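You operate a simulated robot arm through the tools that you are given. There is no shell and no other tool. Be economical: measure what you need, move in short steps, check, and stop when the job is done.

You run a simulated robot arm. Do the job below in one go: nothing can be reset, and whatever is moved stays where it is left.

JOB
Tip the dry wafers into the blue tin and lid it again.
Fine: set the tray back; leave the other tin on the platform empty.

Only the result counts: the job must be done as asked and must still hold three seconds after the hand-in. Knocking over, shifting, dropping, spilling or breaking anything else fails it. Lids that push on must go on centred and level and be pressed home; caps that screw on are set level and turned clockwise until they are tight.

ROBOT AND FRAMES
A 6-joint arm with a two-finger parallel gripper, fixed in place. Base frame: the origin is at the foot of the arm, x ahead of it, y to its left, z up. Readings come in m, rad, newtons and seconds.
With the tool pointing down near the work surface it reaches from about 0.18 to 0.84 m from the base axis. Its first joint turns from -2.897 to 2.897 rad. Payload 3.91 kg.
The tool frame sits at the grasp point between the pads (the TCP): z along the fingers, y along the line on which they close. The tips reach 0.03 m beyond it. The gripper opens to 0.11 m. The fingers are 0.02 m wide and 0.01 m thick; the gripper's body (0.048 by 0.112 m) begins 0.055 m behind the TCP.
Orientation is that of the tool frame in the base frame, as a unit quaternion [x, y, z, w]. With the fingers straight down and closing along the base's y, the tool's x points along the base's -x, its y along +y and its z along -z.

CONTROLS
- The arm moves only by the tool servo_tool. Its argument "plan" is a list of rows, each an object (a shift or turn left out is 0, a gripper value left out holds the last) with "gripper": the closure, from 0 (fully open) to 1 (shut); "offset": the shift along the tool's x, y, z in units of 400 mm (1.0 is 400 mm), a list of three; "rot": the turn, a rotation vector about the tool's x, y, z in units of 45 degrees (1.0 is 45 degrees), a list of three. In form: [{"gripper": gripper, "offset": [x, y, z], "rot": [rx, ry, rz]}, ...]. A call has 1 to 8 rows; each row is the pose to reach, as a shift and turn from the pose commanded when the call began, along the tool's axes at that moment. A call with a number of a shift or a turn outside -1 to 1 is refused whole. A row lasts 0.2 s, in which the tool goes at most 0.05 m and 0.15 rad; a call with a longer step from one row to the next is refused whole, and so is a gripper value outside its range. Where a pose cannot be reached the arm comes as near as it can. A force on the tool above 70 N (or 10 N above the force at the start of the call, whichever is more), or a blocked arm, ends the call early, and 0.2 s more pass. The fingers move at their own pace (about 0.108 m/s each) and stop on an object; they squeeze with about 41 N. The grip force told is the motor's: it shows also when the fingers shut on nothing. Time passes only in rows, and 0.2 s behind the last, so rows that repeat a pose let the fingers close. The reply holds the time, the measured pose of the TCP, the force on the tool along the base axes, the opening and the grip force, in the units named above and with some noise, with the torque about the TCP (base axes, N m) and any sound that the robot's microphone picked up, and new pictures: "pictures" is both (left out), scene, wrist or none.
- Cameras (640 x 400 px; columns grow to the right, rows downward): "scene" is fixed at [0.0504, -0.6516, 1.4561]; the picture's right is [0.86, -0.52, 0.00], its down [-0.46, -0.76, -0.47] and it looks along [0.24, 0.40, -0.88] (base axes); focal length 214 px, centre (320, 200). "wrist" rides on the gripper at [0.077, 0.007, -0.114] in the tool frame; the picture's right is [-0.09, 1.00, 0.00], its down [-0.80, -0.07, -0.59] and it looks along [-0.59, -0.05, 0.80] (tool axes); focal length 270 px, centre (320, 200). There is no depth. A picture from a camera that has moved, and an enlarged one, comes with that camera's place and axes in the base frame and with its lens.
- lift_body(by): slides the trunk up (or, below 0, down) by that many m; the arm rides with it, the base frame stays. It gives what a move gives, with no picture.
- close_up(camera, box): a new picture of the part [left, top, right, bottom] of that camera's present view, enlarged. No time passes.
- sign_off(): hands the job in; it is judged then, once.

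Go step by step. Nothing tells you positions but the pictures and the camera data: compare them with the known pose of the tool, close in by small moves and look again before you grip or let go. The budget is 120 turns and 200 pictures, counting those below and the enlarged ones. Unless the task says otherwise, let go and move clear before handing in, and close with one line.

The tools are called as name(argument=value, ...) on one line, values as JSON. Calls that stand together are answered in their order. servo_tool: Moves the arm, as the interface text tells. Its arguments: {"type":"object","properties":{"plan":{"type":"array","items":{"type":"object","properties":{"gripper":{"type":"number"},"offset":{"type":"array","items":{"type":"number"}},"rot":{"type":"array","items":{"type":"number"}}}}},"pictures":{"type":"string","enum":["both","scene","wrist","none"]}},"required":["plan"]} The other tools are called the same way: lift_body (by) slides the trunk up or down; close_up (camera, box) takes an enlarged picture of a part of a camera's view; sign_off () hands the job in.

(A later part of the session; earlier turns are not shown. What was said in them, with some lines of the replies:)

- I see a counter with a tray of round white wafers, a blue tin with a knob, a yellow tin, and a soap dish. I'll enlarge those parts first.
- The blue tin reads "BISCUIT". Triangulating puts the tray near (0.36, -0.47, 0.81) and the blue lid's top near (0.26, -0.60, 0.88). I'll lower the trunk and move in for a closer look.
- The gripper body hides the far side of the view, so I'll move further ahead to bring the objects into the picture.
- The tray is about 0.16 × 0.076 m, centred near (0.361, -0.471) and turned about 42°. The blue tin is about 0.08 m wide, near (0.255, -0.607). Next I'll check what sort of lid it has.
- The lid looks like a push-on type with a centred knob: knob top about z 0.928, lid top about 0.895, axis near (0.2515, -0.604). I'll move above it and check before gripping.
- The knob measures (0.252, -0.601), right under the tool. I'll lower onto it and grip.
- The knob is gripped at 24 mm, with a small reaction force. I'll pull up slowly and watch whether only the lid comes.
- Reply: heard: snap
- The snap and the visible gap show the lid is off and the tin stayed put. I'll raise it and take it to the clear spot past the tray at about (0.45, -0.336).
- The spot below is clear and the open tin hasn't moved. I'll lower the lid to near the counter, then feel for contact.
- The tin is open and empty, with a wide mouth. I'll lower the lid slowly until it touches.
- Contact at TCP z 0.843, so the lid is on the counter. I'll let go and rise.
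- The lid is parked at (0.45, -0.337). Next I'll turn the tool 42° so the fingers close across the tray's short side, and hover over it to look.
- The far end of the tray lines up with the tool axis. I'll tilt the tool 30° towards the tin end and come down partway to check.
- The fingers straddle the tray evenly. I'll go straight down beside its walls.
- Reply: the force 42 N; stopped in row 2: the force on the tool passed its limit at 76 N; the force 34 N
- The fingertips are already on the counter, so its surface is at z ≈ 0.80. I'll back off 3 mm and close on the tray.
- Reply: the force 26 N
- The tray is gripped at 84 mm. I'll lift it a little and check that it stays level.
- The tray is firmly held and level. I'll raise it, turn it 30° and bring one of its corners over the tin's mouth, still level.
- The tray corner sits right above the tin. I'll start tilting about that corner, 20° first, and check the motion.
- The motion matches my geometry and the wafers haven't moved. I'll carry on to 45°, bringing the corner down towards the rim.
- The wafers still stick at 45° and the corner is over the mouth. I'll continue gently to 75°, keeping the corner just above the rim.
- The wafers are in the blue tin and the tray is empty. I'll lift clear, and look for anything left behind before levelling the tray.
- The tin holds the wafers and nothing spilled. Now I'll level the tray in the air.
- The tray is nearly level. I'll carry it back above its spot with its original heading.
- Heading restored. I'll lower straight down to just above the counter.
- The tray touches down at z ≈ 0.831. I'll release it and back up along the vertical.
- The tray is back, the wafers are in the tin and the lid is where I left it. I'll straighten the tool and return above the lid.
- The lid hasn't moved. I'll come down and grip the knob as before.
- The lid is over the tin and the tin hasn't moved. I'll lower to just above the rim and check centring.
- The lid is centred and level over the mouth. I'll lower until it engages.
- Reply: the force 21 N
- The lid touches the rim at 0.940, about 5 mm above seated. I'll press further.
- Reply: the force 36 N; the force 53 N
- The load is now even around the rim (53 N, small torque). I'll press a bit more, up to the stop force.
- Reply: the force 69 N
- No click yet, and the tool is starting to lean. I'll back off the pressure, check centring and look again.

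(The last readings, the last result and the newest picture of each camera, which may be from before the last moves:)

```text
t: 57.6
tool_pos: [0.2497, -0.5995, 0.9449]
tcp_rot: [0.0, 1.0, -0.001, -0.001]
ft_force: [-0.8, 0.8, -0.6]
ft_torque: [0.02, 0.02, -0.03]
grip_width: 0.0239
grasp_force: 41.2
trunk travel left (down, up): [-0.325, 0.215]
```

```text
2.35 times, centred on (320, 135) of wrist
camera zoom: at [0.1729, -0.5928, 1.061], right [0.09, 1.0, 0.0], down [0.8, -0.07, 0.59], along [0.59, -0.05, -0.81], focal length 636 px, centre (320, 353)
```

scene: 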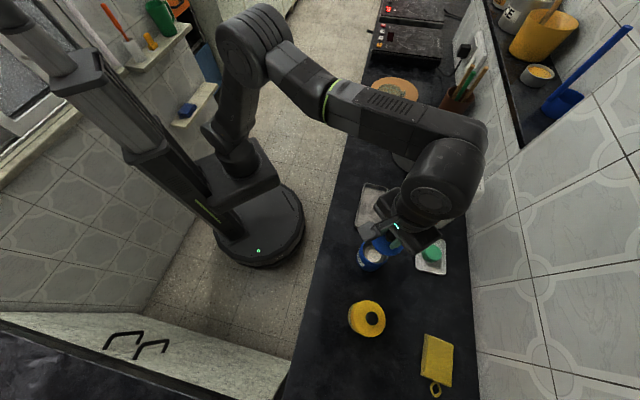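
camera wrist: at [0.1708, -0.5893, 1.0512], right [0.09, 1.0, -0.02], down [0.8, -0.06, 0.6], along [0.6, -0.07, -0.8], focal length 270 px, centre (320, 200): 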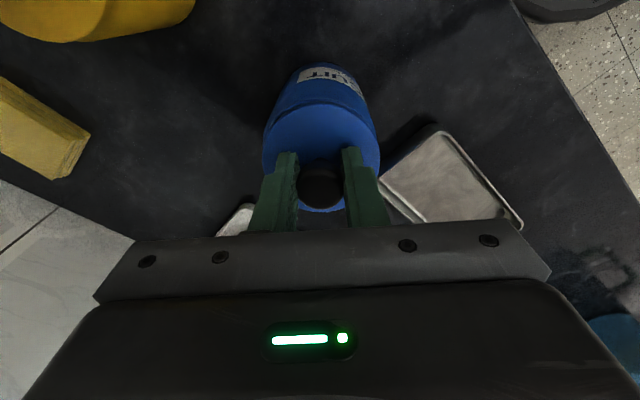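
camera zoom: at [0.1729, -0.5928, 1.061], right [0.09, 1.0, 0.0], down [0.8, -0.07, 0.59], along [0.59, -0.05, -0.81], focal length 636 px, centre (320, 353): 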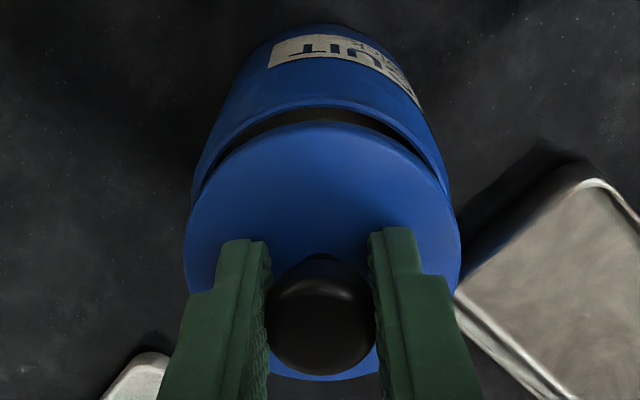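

close_up(camera="wrist", box=[255, 70, 385, 150])

close_up(camera="scene", box=[345, 225, 405, 275])

```text
4.92 times, centred on (320, 110) of wrist
camera zoom: at [0.1729, -0.5928, 1.061], right [0.09, 1.0, 0.0], down [0.8, -0.07, 0.59], along [0.59, -0.05, -0.81], focal length 1331 px, centre (320, 643)
```

zoom: 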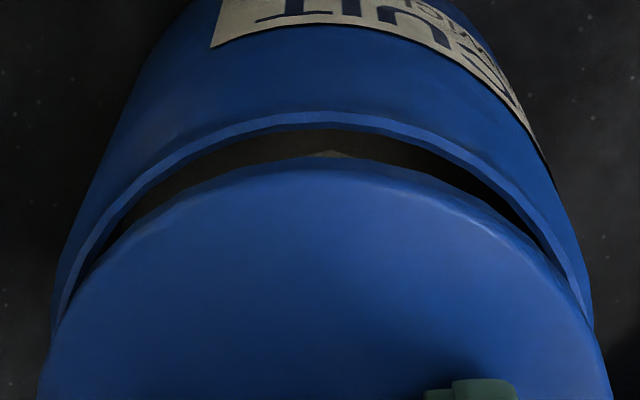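

```text
8.00 times, centred on (375, 250) of scene
camera zoom: at [0.0504, -0.6516, 1.4561], right [0.86, -0.52, 0.0], down [-0.46, -0.76, -0.47], along [0.24, 0.4, -0.88], focal length 1716 px, centre (-120, -200)
```

zoom: 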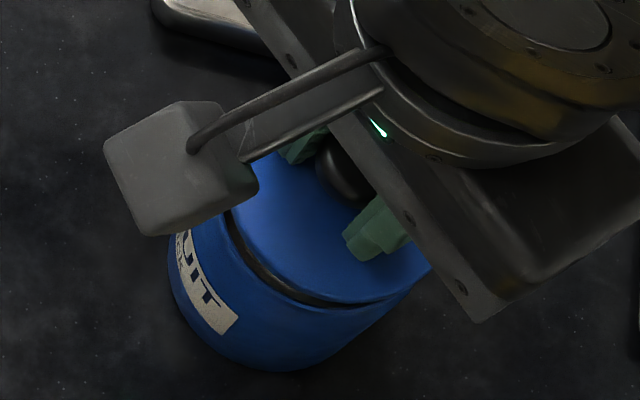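

The lid sits perhaps 1–1.5 mm too far in +x, which matches the first contact and the drift while pressing. I'll shift it slightly and press again.

servo_tool(plan=[{"offset": [0.00375, 0.002, 0]}, {"offset": [0.00375, 0.002, 0.01]}, {"offset": [0.00375, 0.002, 0.016]}, {"offset": [0.00375, 0.002, 0.016]}], pictures="none")

servo_tool(plan=[{"offset": [0, 0, 0.005]}, {"offset": [0, 0, 0.01]}, {"offset": [0, 0, 0.01]}], pictures="none")

```text
t: 58.6
tool_pos: [0.2482, -0.5993, 0.9384]
tcp_rot: [0.0, 1.0, 0.0, -0.001]
ft_force: [0.4, -0.4, -0.5]
ft_torque: [0.0, 0.05, 0.0]
grip_width: 0.0236
grasp_force: 40.6
trunk travel left (down, up): [-0.325, 0.215]
```

```text
t: 59.4
tool_pos: [0.2481, -0.5988, 0.9372]
tcp_rot: [0.0, 1.0, -0.001, 0.0]
ft_force: [-0.4, -1.1, 14.0]
ft_torque: [0.03, 0.45, -0.01]
grip_width: 0.024
grasp_force: 41.0
trunk travel left (down, up): [-0.325, 0.215]
```

Contact has now moved to the -x side, so the centre lies in between. I'll split the difference and press again.

servo_tool(plan=[{"offset": [0, 0, -0.012]}, {"offset": [-0.0022, 0, -0.012]}, {"offset": [-0.0022, 0, 0.004]}, {"offset": [-0.0022, 0, 0.008]}, {"offset": [-0.0022, 0, 0.008]}], pictures="none")

servo_tool(plan=[{"offset": [0, 0, 0.004]}, {"offset": [0, 0, 0.008]}, {"offset": [0, 0, 0.008]}], pictures="none")

```text
t: 60.6
tool_pos: [0.2493, -0.5985, 0.9353]
tcp_rot: [0.0, 1.0, -0.005, 0.0]
ft_force: [0.0, -6.3, 36.2]
ft_torque: [-0.15, 0.75, 0.05]
grip_width: 0.0238
grasp_force: 40.8
trunk travel left (down, up): [-0.325, 0.215]
heard: snap
```

```text
t: 61.4
tool_pos: [0.2499, -0.5978, 0.936]
tcp_rot: [0.0, 1.0, -0.007, 0.002]
ft_force: [1.6, -8.8, 52.5]
ft_torque: [0.08, 0.45, 0.03]
grip_width: 0.0239
grasp_force: 40.7
trunk travel left (down, up): [-0.325, 0.215]
```

A snap. I'll relax the pressure and inspect.

servo_tool(plan=[{"offset": [0, 0, -0.008]}, {"offset": [0, 0, -0.018]}, {"offset": [0, 0, -0.018]}], pictures="wrist")

close_up(camera="wrist", box=[255, 60, 385, 150])

close_up(camera="scene", box=[345, 225, 405, 275])

```text
t: 62.2
tool_pos: [0.2514, -0.5968, 0.9349]
tcp_rot: [0.0, 1.0, 0.0, 0.0]
ft_force: [5.1, -7.7, 22.0]
ft_torque: [-0.41, -0.31, -0.02]
grip_width: 0.0239
grasp_force: 40.9
trunk travel left (down, up): [-0.325, 0.215]
camera wrist: at [0.1728, -0.5921, 1.0506], right [0.09, 1.0, 0.0], down [0.8, -0.07, 0.59], along [0.59, -0.05, -0.8], focal length 270 px, centre (320, 200)
```

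wrist: 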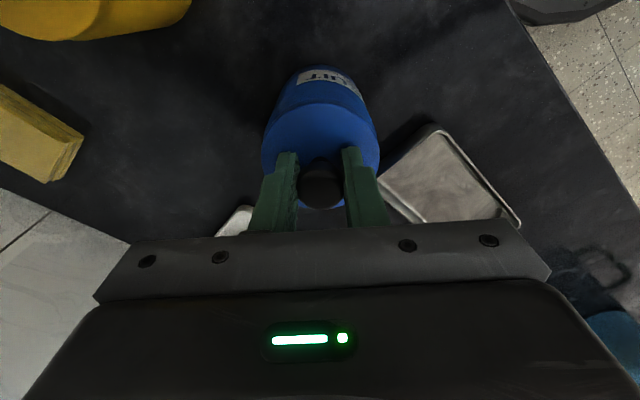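

```text
4.44 times, centred on (320, 105) of wrist
camera zoom: at [0.1728, -0.5921, 1.0506], right [0.09, 1.0, 0.0], down [0.8, -0.07, 0.59], along [0.59, -0.05, -0.8], focal length 1201 px, centre (320, 622)
```

zoom: 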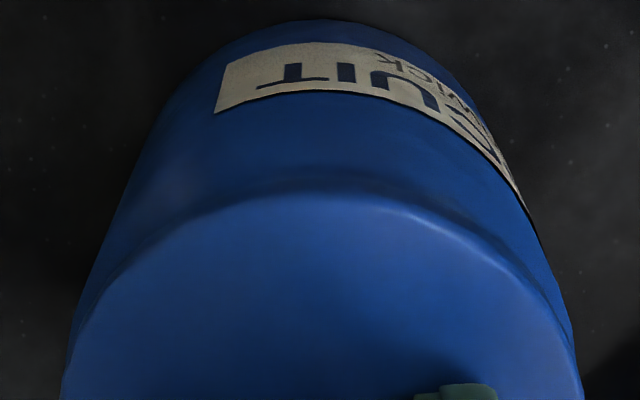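

```text
8.00 times, centred on (375, 250) of scene
camera zoom: at [0.0504, -0.6516, 1.4561], right [0.86, -0.52, 0.0], down [-0.46, -0.76, -0.47], along [0.24, 0.4, -0.88], focal length 1716 px, centre (-120, -200)
```

zoom: 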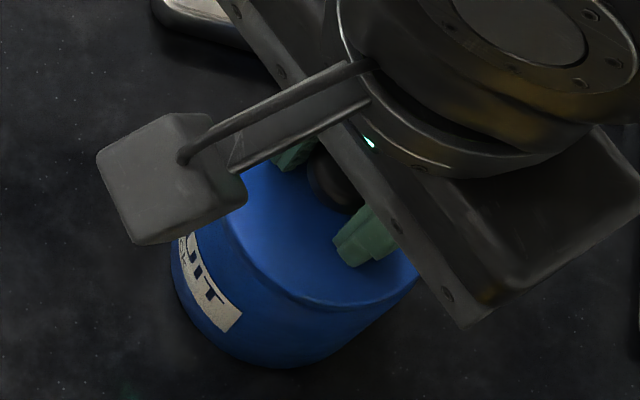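

The lid is home with no gap. I'll ease the remaining side load, open the fingers and rise.

servo_tool(plan=[{"offset": [-0.002, -0.004, -0.008]}, {"offset": [-0.002, -0.004, -0.008]}], pictures="none")

servo_tool(plan=[{"gripper": 0.6}, {"gripper": 0.5}, {"gripper": 0.5}, {"offset": [0, 0, -0.05]}, {"offset": [0, 0, -0.15]}, {"offset": [0, 0, -0.25]}, {"offset": [0, 0, -0.35]}])

close_up(camera="wrist", box=[240, 20, 400, 150])

```text
t: 62.8
tool_pos: [0.2512, -0.5997, 0.937]
tcp_rot: [0.001, 1.0, 0.001, -0.001]
ft_force: [-1.6, 1.2, -0.5]
ft_torque: [0.07, 0.01, 0.02]
grip_width: 0.0239
grasp_force: 41.0
trunk travel left (down, up): [-0.325, 0.215]
heard: snap
```

```text
t: 64.4
tool_pos: [0.2524, -0.601, 1.0773]
tcp_rot: [0.001, 1.0, 0.0, -0.001]
ft_force: [0.6, 0.3, 0.3]
ft_torque: [0.03, -0.03, 0.01]
grip_width: 0.0552
grasp_force: 0.0
trunk travel left (down, up): [-0.325, 0.215]
camera wrist: at [0.1745, -0.5952, 1.1939], right [0.09, 1.0, 0.0], down [0.8, -0.07, 0.59], along [0.59, -0.05, -0.81], focal length 270 px, centre (320, 200)
```

scene: 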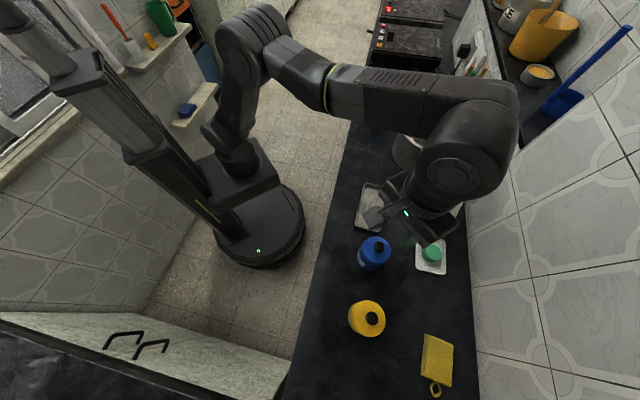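
wrist: 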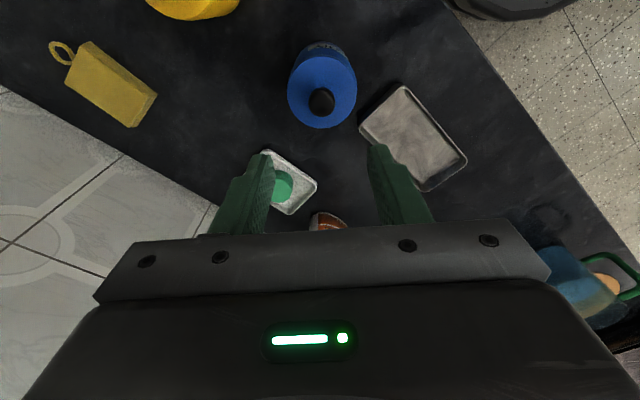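

```text
3.08 times, centred on (320, 85) of wrist
camera zoom: at [0.1745, -0.5952, 1.1939], right [0.09, 1.0, 0.0], down [0.8, -0.07, 0.59], along [0.59, -0.05, -0.81], focal length 832 px, centre (320, 554)
```

zoom: 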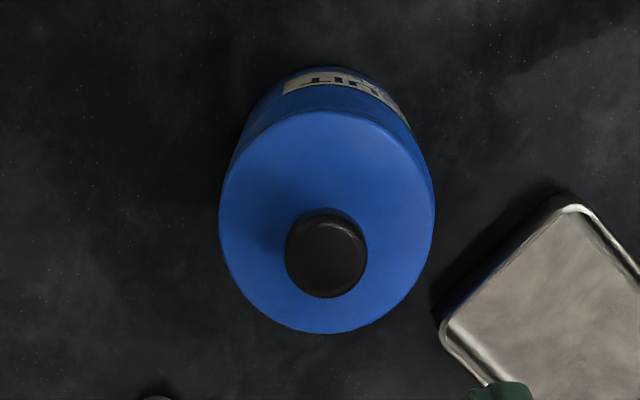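

A second snap came as I eased up, so the lid probably popped loose by a few mm and is resting on the rim. I'll close the fingers and press it home from above the knob.

servo_tool(plan=[{"offset": [0, 0.001, 0], "gripper": 1}, {"offset": [0, 0.001, 0.08], "gripper": 1}, {"offset": [0, 0.001, 0.16]}, {"offset": [0, 0.001, 0.24]}, {"offset": [0, 0.001, 0.27]}, {"offset": [0, 0.001, 0.27]}])

close_up(camera="wrist", box=[240, 50, 400, 210])

close_up(camera="scene", box=[345, 215, 415, 275])

```text
t: 65.8
tool_pos: [0.2515, -0.5999, 0.9703]
tcp_rot: [-0.001, 1.0, 0.0, -0.001]
ft_force: [-0.2, 0.5, 0.0]
ft_torque: [-0.02, -0.01, 0.02]
grip_width: 0.0
grasp_force: 37.8
trunk travel left (down, up): [-0.325, 0.215]
camera wrist: at [0.1741, -0.5939, 1.0861], right [0.09, 1.0, 0.0], down [0.8, -0.07, 0.59], along [0.59, -0.05, -0.81], focal length 270 px, centre (320, 200)
```

scene: 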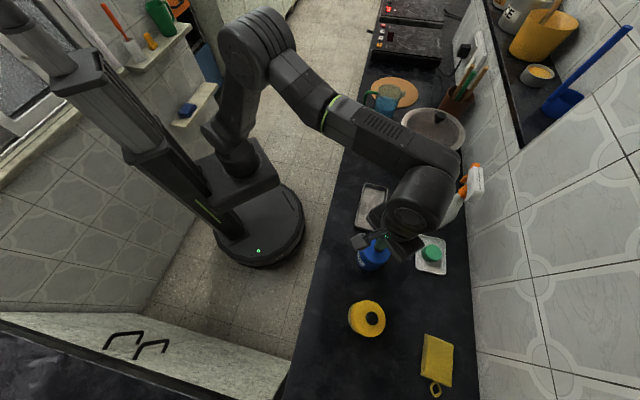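
wrist: 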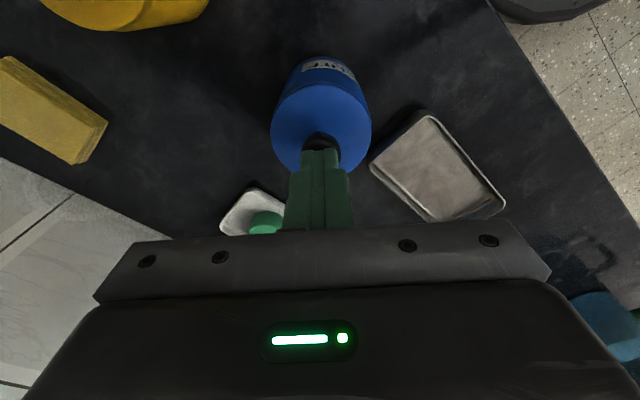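

```text
2.50 times, centred on (320, 130) of wrist
camera zoom: at [0.1741, -0.5939, 1.0861], right [0.09, 1.0, 0.0], down [0.8, -0.07, 0.59], along [0.59, -0.05, -0.81], focal length 676 px, centre (320, 375)
```

zoom: 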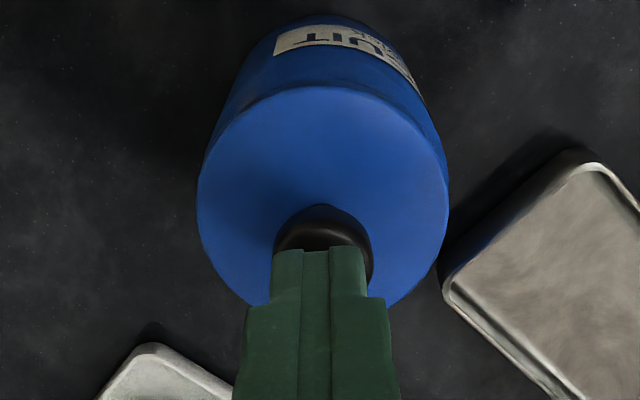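

```text
6.67 times, centred on (380, 245) of scene
camera zoom: at [0.0504, -0.6516, 1.4561], right [0.86, -0.52, 0.0], down [-0.46, -0.76, -0.47], along [0.24, 0.4, -0.88], focal length 1430 px, centre (-80, -100)
```

zoom: 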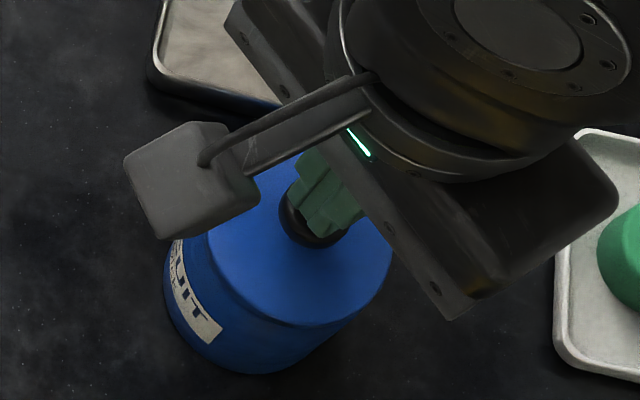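

servo_tool(plan=[{"offset": [0, 0, 0.008]}, {"offset": [0, 0, 0.016]}, {"offset": [0, 0, 0.016]}], pictures="none")

servo_tool(plan=[{"offset": [0, 0, 0.006]}, {"offset": [0, 0, 0.012]}, {"offset": [0, 0, 0.012]}], pictures="none")

```text
t: 66.6
tool_pos: [0.253, -0.5992, 0.9652]
tcp_rot: [-0.001, 1.0, -0.002, -0.001]
ft_force: [-1.2, -0.7, 0.6]
ft_torque: [0.01, -0.02, -0.02]
grip_width: 0.0
grasp_force: 37.7
trunk travel left (down, up): [-0.325, 0.215]
```

```text
t: 67.4
tool_pos: [0.2527, -0.6008, 0.9643]
tcp_rot: [-0.001, 1.0, -0.004, 0.0]
ft_force: [4.7, -4.2, 38.3]
ft_torque: [-0.15, -0.13, 0.02]
grip_width: 0.0
grasp_force: 38.1
trunk travel left (down, up): [-0.325, 0.215]
```

servo_tool(plan=[{"offset": [0, 0, 0.004]}, {"offset": [0, 0, 0.008]}, {"offset": [0, 0, 0.008]}], pictures="none")

close_up(camera="wrist", box=[255, 50, 385, 150])

```text
t: 68.2
tool_pos: [0.2528, -0.5982, 0.9644]
tcp_rot: [0.0, 1.0, -0.009, 0.001]
ft_force: [8.8, -6.5, 58.5]
ft_torque: [-0.13, -0.25, -0.02]
grip_width: 0.0
grasp_force: 38.0
trunk travel left (down, up): [-0.325, 0.215]
```

```text
4.00 times, centred on (320, 100) of wrist
camera zoom: at [0.1735, -0.591, 1.0792], right [0.09, 1.0, -0.01], down [0.8, -0.06, 0.6], along [0.6, -0.06, -0.8], focal length 1081 px, centre (320, 600)
```

zoom: 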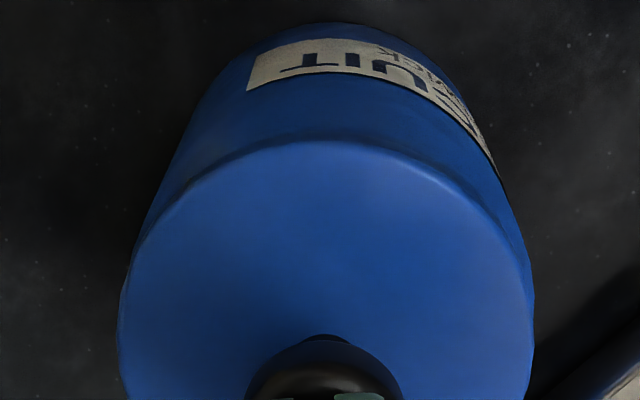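

It doesn't budge at 58 N and no ledge shows, so it may already be seated. I'll move clear and compare with the first scene close-up of the closed tin.

servo_tool(plan=[{"offset": [0, 0, -0.05]}, {"offset": [0, 0, -0.15]}, {"offset": [0, 0, -0.25]}, {"offset": [-0.1, 0.05, -0.3]}, {"offset": [-0.2, 0.1, -0.3], "gripper": 0.5}, {"offset": [-0.3, 0.15, -0.3]}, {"offset": [-0.4, 0.2, -0.3]}, {"offset": [-0.4, 0.25, -0.3]}], pictures="scene")

close_up(camera="scene", box=[345, 225, 405, 275])

```text
t: 70.0
tool_pos: [0.4093, -0.4994, 1.0726]
tcp_rot: [0.001, 1.0, 0.0, -0.001]
ft_force: [0.0, 0.1, 0.3]
ft_torque: [-0.03, 0.03, -0.02]
grip_width: 0.0551
grasp_force: 0.0
trunk travel left (down, up): [-0.325, 0.215]
heard: snap
```

scene: 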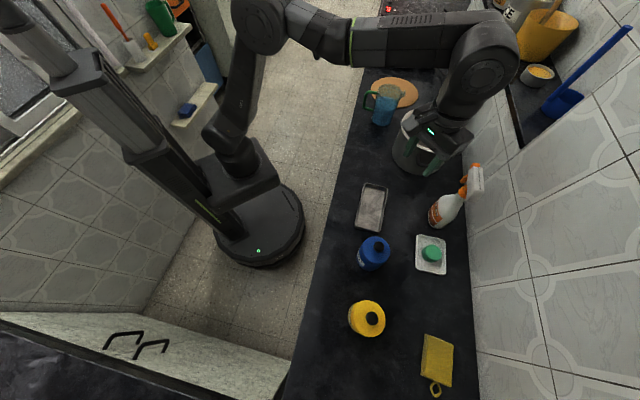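

```text
8.00 times, centred on (375, 250) of scene
camera zoom: at [0.0504, -0.6516, 1.4561], right [0.86, -0.52, 0.0], down [-0.46, -0.76, -0.47], along [0.24, 0.4, -0.88], focal length 1716 px, centre (-120, -200)
```

zoom: 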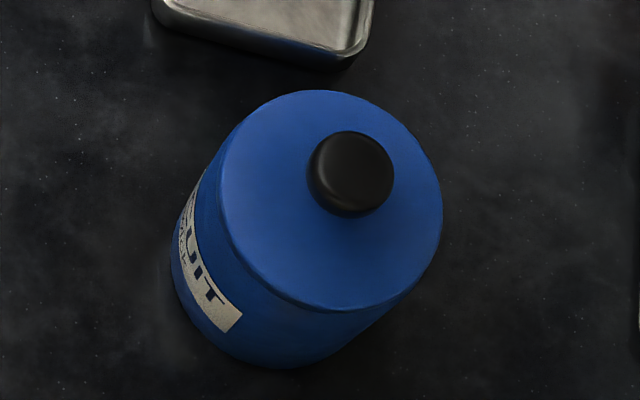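

Another snap came as the pressure was released. The scene view shows the lid flat and as low as it was originally. To be sure, I'll take the same wrist view as my early close-up of the closed tin.

servo_tool(plan=[{"offset": [0.1, -0.006, 0]}, {"offset": [0.2, -0.012, 0]}, {"offset": [0.3, -0.018, 0]}, {"offset": [0.397, -0.024, 0]}, {"offset": [0.397, -0.024, 0]}], pictures="none")

close_up(camera="wrist", box=[180, 40, 300, 140])

```text
t: 71.2
tool_pos: [0.2522, -0.5068, 1.0737]
tcp_rot: [-0.001, 1.0, 0.0, -0.001]
ft_force: [1.3, 0.7, -0.1]
ft_torque: [0.02, 0.0, 0.03]
grip_width: 0.055
grasp_force: 0.2
trunk travel left (down, up): [-0.325, 0.215]
```

```text
4.00 times, centred on (240, 90) of wrist
camera zoom: at [0.1739, -0.5016, 1.1885], right [0.09, 1.0, 0.0], down [0.8, -0.07, 0.59], along [0.59, -0.05, -0.8], focal length 1081 px, centre (640, 640)
```

zoom: 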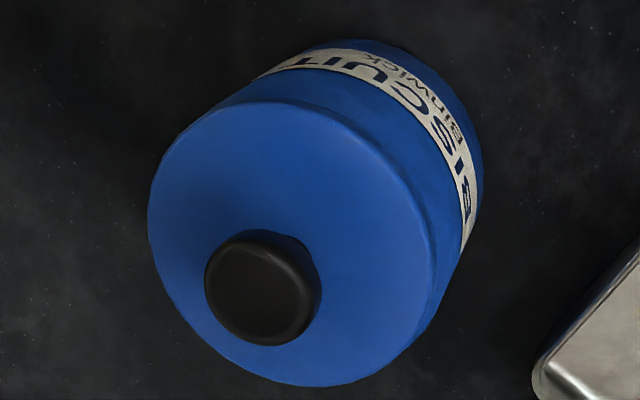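

It looks the same as the original closed state. As a last check I'll press down gently on the knob with closed fingers and compare the contact height.

servo_tool(plan=[{"offset": [0, -0.1, 0], "gripper": 1}, {"offset": [0, -0.2, 0.02]}, {"offset": [0, -0.2325, 0.1]}, {"offset": [0, -0.2325, 0.2]}, {"offset": [0, -0.2325, 0.255]}, {"offset": [0, -0.2325, 0.255]}], pictures="wrist")

servo_tool(plan=[{"offset": [0, 0, 0.008]}, {"offset": [0, 0, 0.0175]}, {"offset": [0, 0, 0.0175]}], pictures="none")

```text
t: 72.6
tool_pos: [0.2514, -0.6043, 0.9727]
tcp_rot: [0.0, 1.0, 0.0, 0.0]
ft_force: [-0.3, 0.1, 0.6]
ft_torque: [-0.02, -0.03, -0.03]
grip_width: 0.0002
grasp_force: 37.7
trunk travel left (down, up): [-0.325, 0.215]
camera wrist: at [0.1735, -0.5989, 1.088], right [0.09, 1.0, 0.0], down [0.8, -0.07, 0.59], along [0.59, -0.05, -0.81], focal length 270 px, centre (320, 200)
```

wrist: 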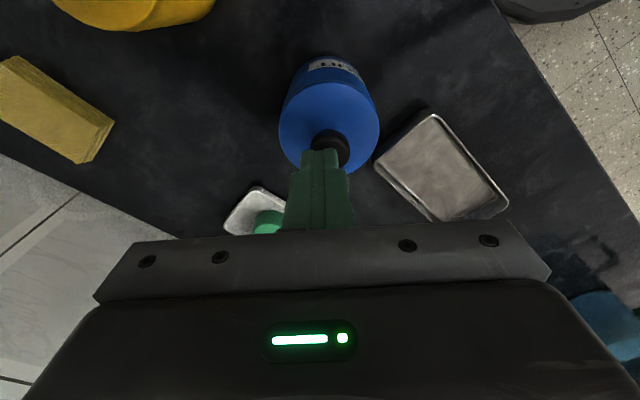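

```text
t: 73.4
tool_pos: [0.2515, -0.6035, 0.9671]
tcp_rot: [0.0, 1.0, -0.001, -0.001]
ft_force: [0.0, 0.0, 0.6]
ft_torque: [0.0, 0.02, -0.01]
grip_width: 0.0
grasp_force: 37.8
trunk travel left (down, up): [-0.325, 0.215]
```

The fingers are about 4 mm off in y from the knob centre, so I'll correct that before touching.

servo_tool(plan=[{"offset": [0.002, 0.006, -0.005]}, {"offset": [0.002, 0.011, -0.005]}, {"offset": [0.002, 0.011, 0]}, {"offset": [0.002, 0.011, 0.006]}, {"offset": [0.002, 0.011, 0.006]}], pictures="none")

servo_tool(plan=[{"offset": [0, 0, 0.004]}, {"offset": [0, 0, 0.0075]}, {"offset": [0, 0, 0.0075]}], pictures="none")

```text
t: 74.6
tool_pos: [0.2501, -0.5989, 0.9645]
tcp_rot: [0.0, 1.0, -0.001, -0.001]
ft_force: [1.7, 0.2, 7.3]
ft_torque: [0.02, -0.07, 0.0]
grip_width: 0.0
grasp_force: 37.6
trunk travel left (down, up): [-0.325, 0.215]
```

```text
t: 75.4
tool_pos: [0.2508, -0.5976, 0.9655]
tcp_rot: [0.001, 1.0, -0.003, -0.001]
ft_force: [3.9, -5.4, 33.5]
ft_torque: [-0.14, -0.17, -0.03]
grip_width: 0.0001
grasp_force: 37.4
trunk travel left (down, up): [-0.325, 0.215]
```

servo_tool(plan=[{"offset": [0, -0.002, 0.004]}, {"offset": [0, -0.003, 0.008]}, {"offset": [0, -0.003, 0.008]}, {"offset": [0, -0.003, 0.008]}], pictures="none")

servo_tool(plan=[{"offset": [0, 0, -0.006]}, {"offset": [0, 0, -0.012]}, {"offset": [0, 0, -0.012]}], pictures="none")

servo_tool(plan=[{"offset": [0, 0, -0.006]}, {"offset": [0, 0, -0.012]}, {"offset": [0, 0, -0.025]}], pictures="wrist")

```text
t: 76.4
tool_pos: [0.2507, -0.5981, 0.9643]
tcp_rot: [0.0, 1.0, -0.005, 0.001]
ft_force: [5.0, -3.5, 50.1]
ft_torque: [-0.06, -0.17, -0.04]
grip_width: 0.0
grasp_force: 38.2
trunk travel left (down, up): [-0.325, 0.215]
```

```text
t: 77.2
tool_pos: [0.251, -0.5989, 0.9636]
tcp_rot: [-0.001, 1.0, -0.001, 0.0]
ft_force: [5.1, -4.3, 28.1]
ft_torque: [-0.09, -0.19, -0.02]
grip_width: 0.0001
grasp_force: 37.0
trunk travel left (down, up): [-0.325, 0.215]
```

```text
t: 78.0
tool_pos: [0.2519, -0.5985, 0.9724]
tcp_rot: [0.0, 1.0, 0.0, -0.001]
ft_force: [-0.7, -0.6, 0.1]
ft_torque: [-0.01, -0.04, -0.03]
grip_width: 0.0
grasp_force: 37.2
trunk travel left (down, up): [-0.325, 0.215]
camera wrist: at [0.1737, -0.592, 1.0882], right [0.09, 1.0, 0.0], down [0.8, -0.07, 0.59], along [0.59, -0.05, -0.81], focal length 270 px, centre (320, 200)
```

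wrist: 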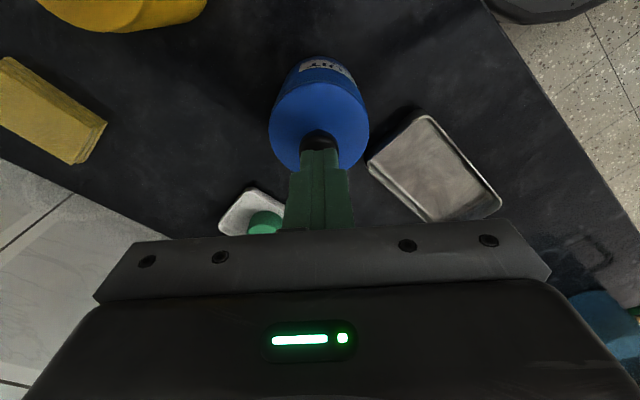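

No snap this time on pressing or releasing, so the lid's state is stable. I'll take a low side view with the wrist camera to confirm there's no gap.

servo_tool(plan=[{"offset": [0, 0, -0.1]}, {"offset": [0.02, 0, -0.2]}, {"offset": [0.12, 0, -0.2], "rot": [0, -0.15, 0]}, {"offset": [0.22, -0.01, -0.2], "rot": [0, -0.33, 0]}, {"offset": [0.32, -0.02, -0.15], "rot": [0, -0.5, 0]}, {"offset": [0.33, -0.02, -0.05], "rot": [0, -0.667, 0]}, {"offset": [0.33, -0.02, 0], "rot": [0, -0.667, 0]}, {"offset": [0.33, -0.02, 0], "rot": [0, -0.667, 0]}])

close_up(camera="wrist", box=[240, 100, 400, 210])

close_up(camera="scene", box=[350, 230, 395, 275])

```text
t: 79.8
tool_pos: [0.1212, -0.608, 0.9716]
tcp_rot: [0.001, 0.966, -0.001, 0.258]
ft_force: [0.1, 0.3, 0.6]
ft_torque: [0.02, 0.03, -0.04]
grip_width: 0.0002
grasp_force: 37.5
trunk travel left (down, up): [-0.325, 0.215]
camera wrist: at [-0.0041, -0.6016, 1.0324], right [0.08, 1.0, 0.04], down [0.4, -0.07, 0.92], along [0.91, -0.05, -0.4], focal length 270 px, centre (320, 200)
```

scene: 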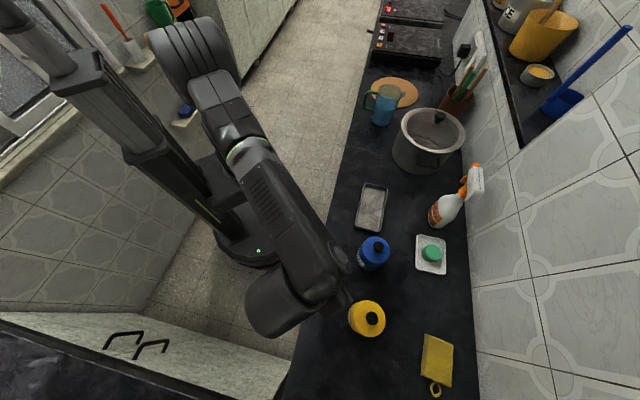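
wrist: 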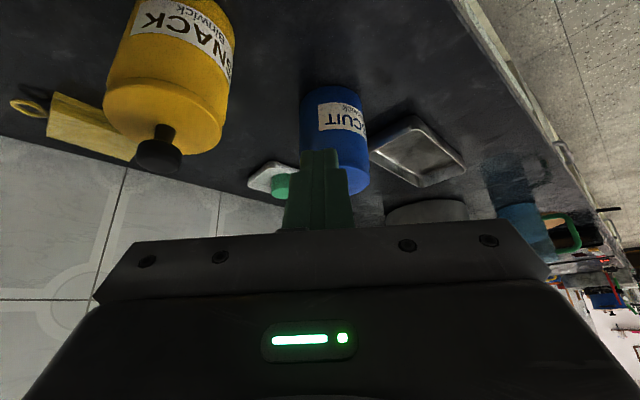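

```text
3.64 times, centred on (320, 155) of wrist
camera zoom: at [-0.0041, -0.6016, 1.0324], right [0.08, 1.0, 0.04], down [0.4, -0.07, 0.92], along [0.91, -0.05, -0.4], focal length 983 px, centre (320, 364)
```

zoom: 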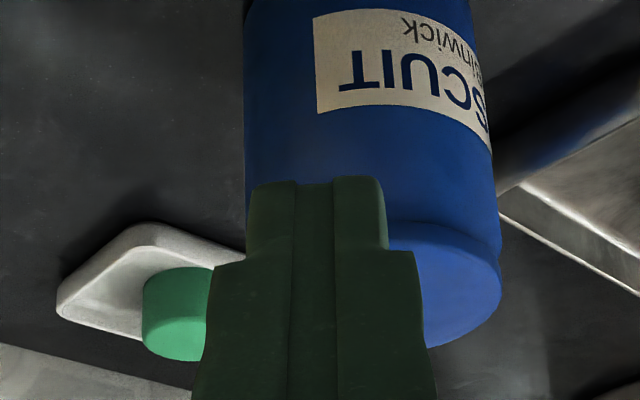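

```text
8.89 times, centred on (372, 252) of scene
camera zoom: at [0.0504, -0.6516, 1.4561], right [0.86, -0.52, 0.0], down [-0.46, -0.76, -0.47], along [0.24, 0.4, -0.88], focal length 1906 px, centre (-147, -267)
```

zoom: 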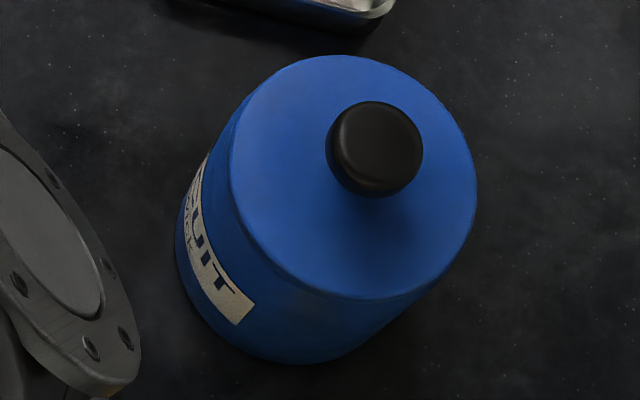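

servo_tool(plan=[{"gripper": 0.3}, {"gripper": 0.3}, {"gripper": 0.3}], pictures="none")

close_up(camera="wrist", box=[280, 90, 400, 220])

close_up(camera="wrist", box=[90, 0, 250, 180])

```text
t: 80.6
tool_pos: [0.1211, -0.6077, 0.9704]
tcp_rot: [0.0, 0.966, 0.0, 0.258]
ft_force: [-0.3, -0.3, 0.1]
ft_torque: [0.02, 0.04, -0.01]
grip_width: 0.077
grasp_force: 0.0
trunk travel left (down, up): [-0.325, 0.215]
```

```text
3.08 times, centred on (340, 155) of wrist
camera zoom: at [-0.0039, -0.6017, 1.0327], right [0.08, 1.0, 0.04], down [0.4, -0.07, 0.91], along [0.91, -0.05, -0.4], focal length 832 px, centre (258, 338)
```

zoom: 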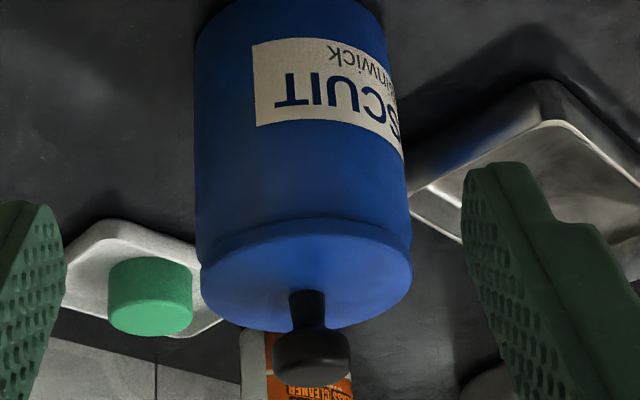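

```text
2.22 times, centred on (170, 90) of wrist
camera zoom: at [-0.0039, -0.6017, 1.0327], right [0.08, 1.0, 0.04], down [0.4, -0.07, 0.91], along [0.91, -0.05, -0.4], focal length 601 px, centre (653, 444)
```

zoom: 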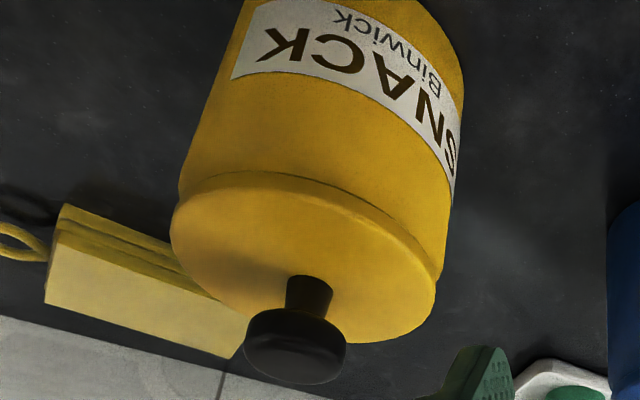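

close_up(camera="wrist", box=[310, 145, 365, 190])

close_up(camera="wrist", box=[125, 60, 215, 135])

```text
8.89 times, centred on (338, 168) of wrist
camera zoom: at [-0.0039, -0.6017, 1.0327], right [0.08, 1.0, 0.04], down [0.4, -0.07, 0.91], along [0.91, -0.05, -0.4], focal length 2402 px, centre (164, 489)
```

zoom: 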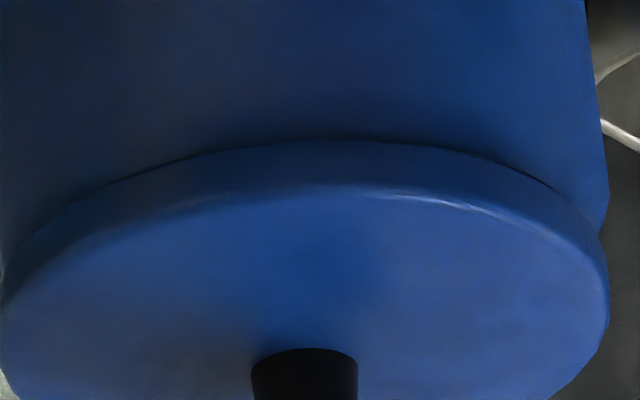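

```text
5.33 times, centred on (170, 98) of wrist
camera zoom: at [-0.0039, -0.6017, 1.0327], right [0.08, 1.0, 0.04], down [0.4, -0.07, 0.91], along [0.91, -0.05, -0.4], focal length 1442 px, centre (1120, 747)
```

zoom: 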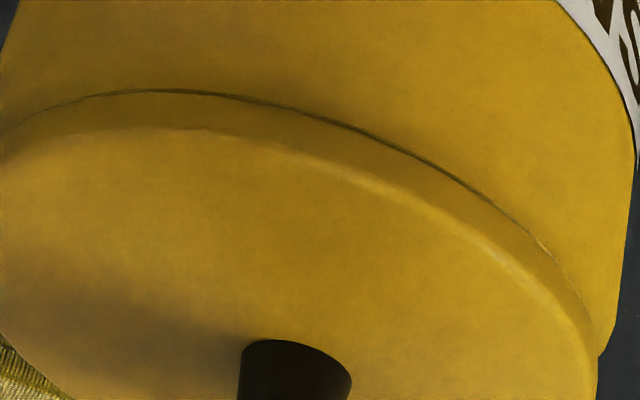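

The lid looks level and closed like the yellow tin's. To be certain it is pressed home, I'll do one final firm press on the knob, right at its centre.

servo_tool(plan=[{"offset": [0.02, 0, -0.05], "gripper": 1}, {"offset": [0.04, 0, -0.1], "rot": [0, 0.17, 0]}, {"offset": [0.0, 0, -0.15], "rot": [0, 0.34, 0]}, {"offset": [-0.08, 0.005, -0.17], "rot": [0, 0.51, 0]}, {"offset": [-0.16, 0.012, -0.18], "rot": [0, 0.667, 0]}, {"offset": [-0.16, 0.018, -0.18], "rot": [0, 0.667, 0]}], pictures="wrist")

```text
t: 82.0
tool_pos: [0.1382, -0.6034, 1.0686]
tcp_rot: [0.001, 1.0, -0.001, -0.002]
ft_force: [-0.4, 0.2, -0.6]
ft_torque: [-0.01, 0.02, 0.02]
grip_width: 0.0
grasp_force: 37.6
trunk travel left (down, up): [-0.325, 0.215]
camera wrist: at [0.0612, -0.5964, 1.1844], right [0.09, 1.0, 0.0], down [0.8, -0.07, 0.59], along [0.59, -0.05, -0.81], focal length 270 px, centre (320, 200)
```

wrist: 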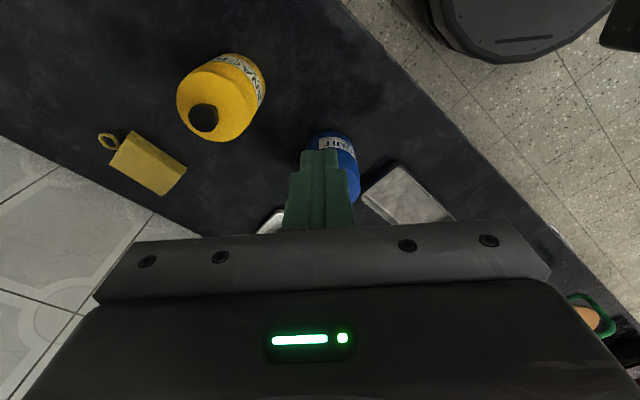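

servo_tool(plan=[{"offset": [-0.1, 0.005, 0]}, {"offset": [-0.2, 0.01, 0]}, {"offset": [-0.283, 0.01, 0.03]}, {"offset": [-0.283, 0.01, 0.13]}, {"offset": [-0.283, 0.01, 0.22]}, {"offset": [-0.283, 0.01, 0.238]}, {"offset": [-0.283, 0.01, 0.238]}], pictures="wrist")

close_up(camera="scene", box=[350, 220, 410, 270])

```text
t: 83.6
tool_pos: [0.2521, -0.5947, 0.9741]
tcp_rot: [-0.001, 1.0, 0.0, -0.001]
ft_force: [0.6, -0.2, -0.2]
ft_torque: [0.02, -0.01, 0.02]
grip_width: 0.0
grasp_force: 37.6
trunk travel left (down, up): [-0.325, 0.215]
camera wrist: at [0.1746, -0.5892, 1.0892], right [0.09, 1.0, 0.0], down [0.8, -0.07, 0.59], along [0.59, -0.05, -0.81], focal length 270 px, centre (320, 200)
```

wrist: 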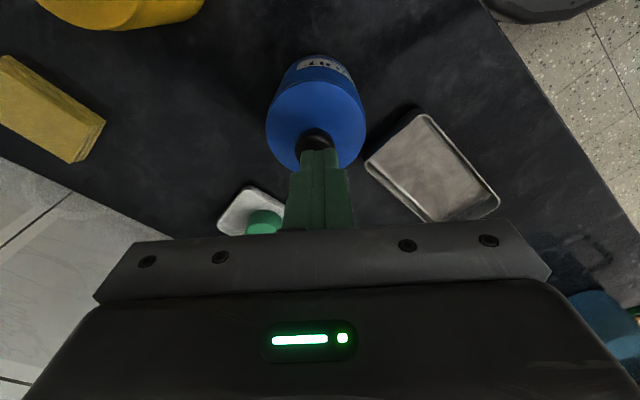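

```text
8.00 times, centred on (380, 245) of scene
camera zoom: at [0.0504, -0.6516, 1.4561], right [0.86, -0.52, 0.0], down [-0.46, -0.76, -0.47], along [0.24, 0.4, -0.88], focal length 1716 px, centre (-160, -160)
```

zoom: 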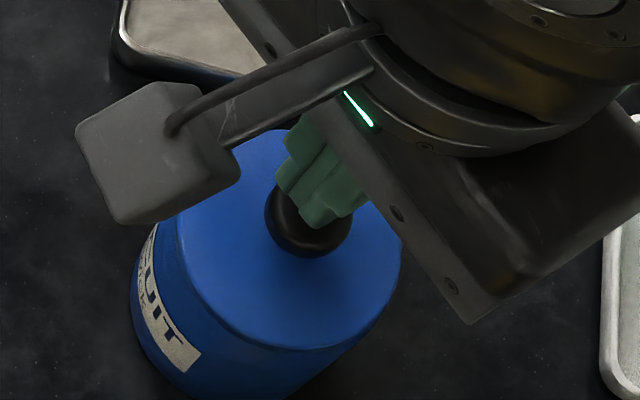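

servo_tool(plan=[{"offset": [0, -0.011, 0]}, {"offset": [0.001, -0.011, 0.01]}, {"offset": [0.001, -0.011, 0.025]}, {"offset": [0.001, -0.011, 0.04]}, {"offset": [0.001, -0.011, 0.045]}, {"offset": [0.001, -0.011, 0.045]}], pictures="none")

servo_tool(plan=[{"offset": [0, 0, 0.003]}, {"offset": [0, 0, 0.006]}, {"offset": [0, 0, 0.006]}], pictures="none")

```text
t: 85.0
tool_pos: [0.2506, -0.599, 0.9639]
tcp_rot: [0.0, 1.0, -0.009, 0.002]
ft_force: [3.8, -8.7, 63.6]
ft_torque: [-0.26, -0.11, 0.0]
grip_width: 0.0
grasp_force: 37.5
trunk travel left (down, up): [-0.325, 0.215]
```

```text
t: 85.7
tool_pos: [0.2507, -0.5995, 0.9644]
tcp_rot: [0.0, 1.0, -0.012, 0.003]
ft_force: [-1.5, 7.3, 24.6]
ft_torque: [0.18, 0.07, -0.01]
grip_width: 0.0001
grasp_force: 37.4
trunk travel left (down, up): [-0.325, 0.215]
stopped in row 3: the force on the tool passed its limit at 74 N (the readings are from after the stop); the commanded pose is now the measured one
```

Even 74 N gives no further travel and no click, so the lid is home. I'll lift straight off.

servo_tool(plan=[{"offset": [0, 0, -0.01]}, {"offset": [0, 0, -0.03]}, {"offset": [0, 0, -0.1]}, {"offset": [0, 0, -0.2]}, {"offset": [0, 0, -0.3]}, {"offset": [0, 0.1, -0.35]}, {"offset": [0, 0.2, -0.35]}, {"offset": [0, 0.3, -0.35]}])

close_up(camera="scene", box=[345, 225, 405, 275])

close_up(camera="scene", box=[320, 170, 480, 370])

```text
t: 87.5
tool_pos: [0.2558, -0.4818, 1.0966]
tcp_rot: [0.001, 1.0, -0.009, 0.003]
ft_force: [-0.2, 0.3, -0.6]
ft_torque: [0.03, 0.03, 0.01]
grip_width: 0.0
grasp_force: 37.8
trunk travel left (down, up): [-0.325, 0.215]
camera wrist: at [0.1768, -0.4736, 1.2123], right [0.09, 1.0, -0.02], down [0.8, -0.06, 0.6], along [0.6, -0.07, -0.8], focal length 270 px, centre (320, 200)
```

scene: 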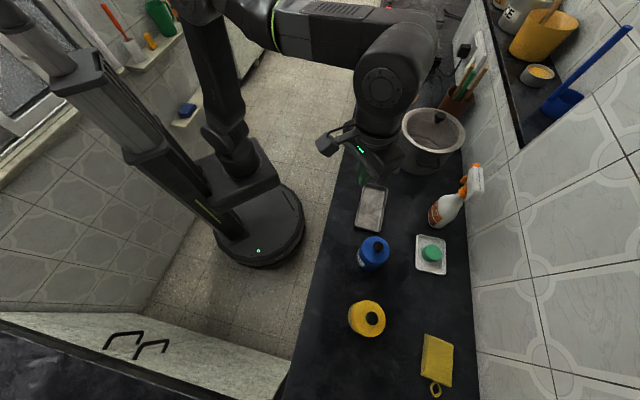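
wrist: 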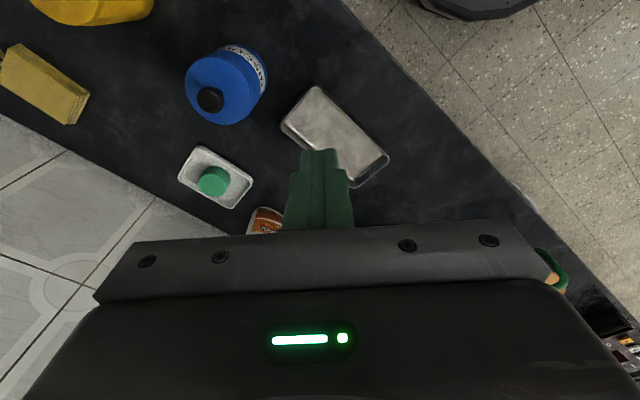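

```text
8.00 times, centred on (375, 250) of scene
camera zoom: at [0.0504, -0.6516, 1.4561], right [0.86, -0.52, 0.0], down [-0.46, -0.76, -0.47], along [0.24, 0.4, -0.88], focal length 1716 px, centre (-120, -200)
```

zoom: 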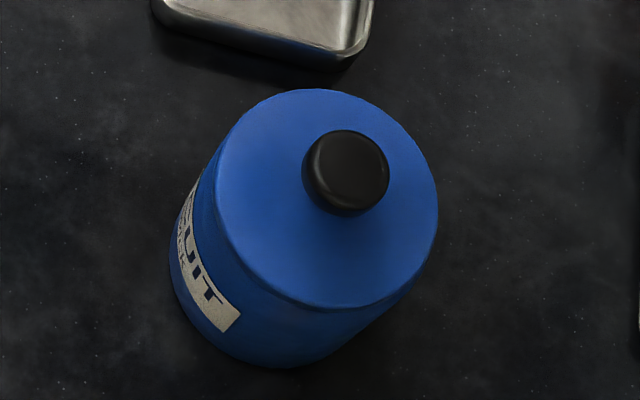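

```text
2.00 times, centred on (400, 270) of scene
camera zoom: at [0.0504, -0.6516, 1.4561], right [0.86, -0.52, 0.0], down [-0.46, -0.76, -0.47], along [0.24, 0.4, -0.88], focal length 429 px, centre (160, 60)
```

zoom: 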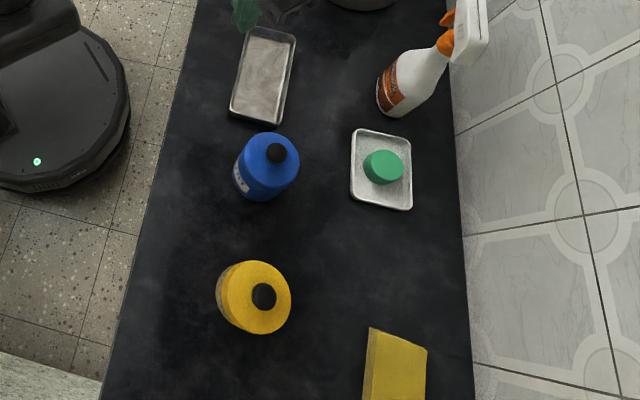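

The lid sits level with no gap, the tray is back in place, the yellow tin is untouched and the arm is clear. I'm handing in.

sign_off()

```text
The job is handed in.
```

The wafers are in the blue tin with its lid pressed home, the empty tray is back in its place, and the yellow tin was left untouched; the blue tin slid about 3 mm while I was pressing the lid on.
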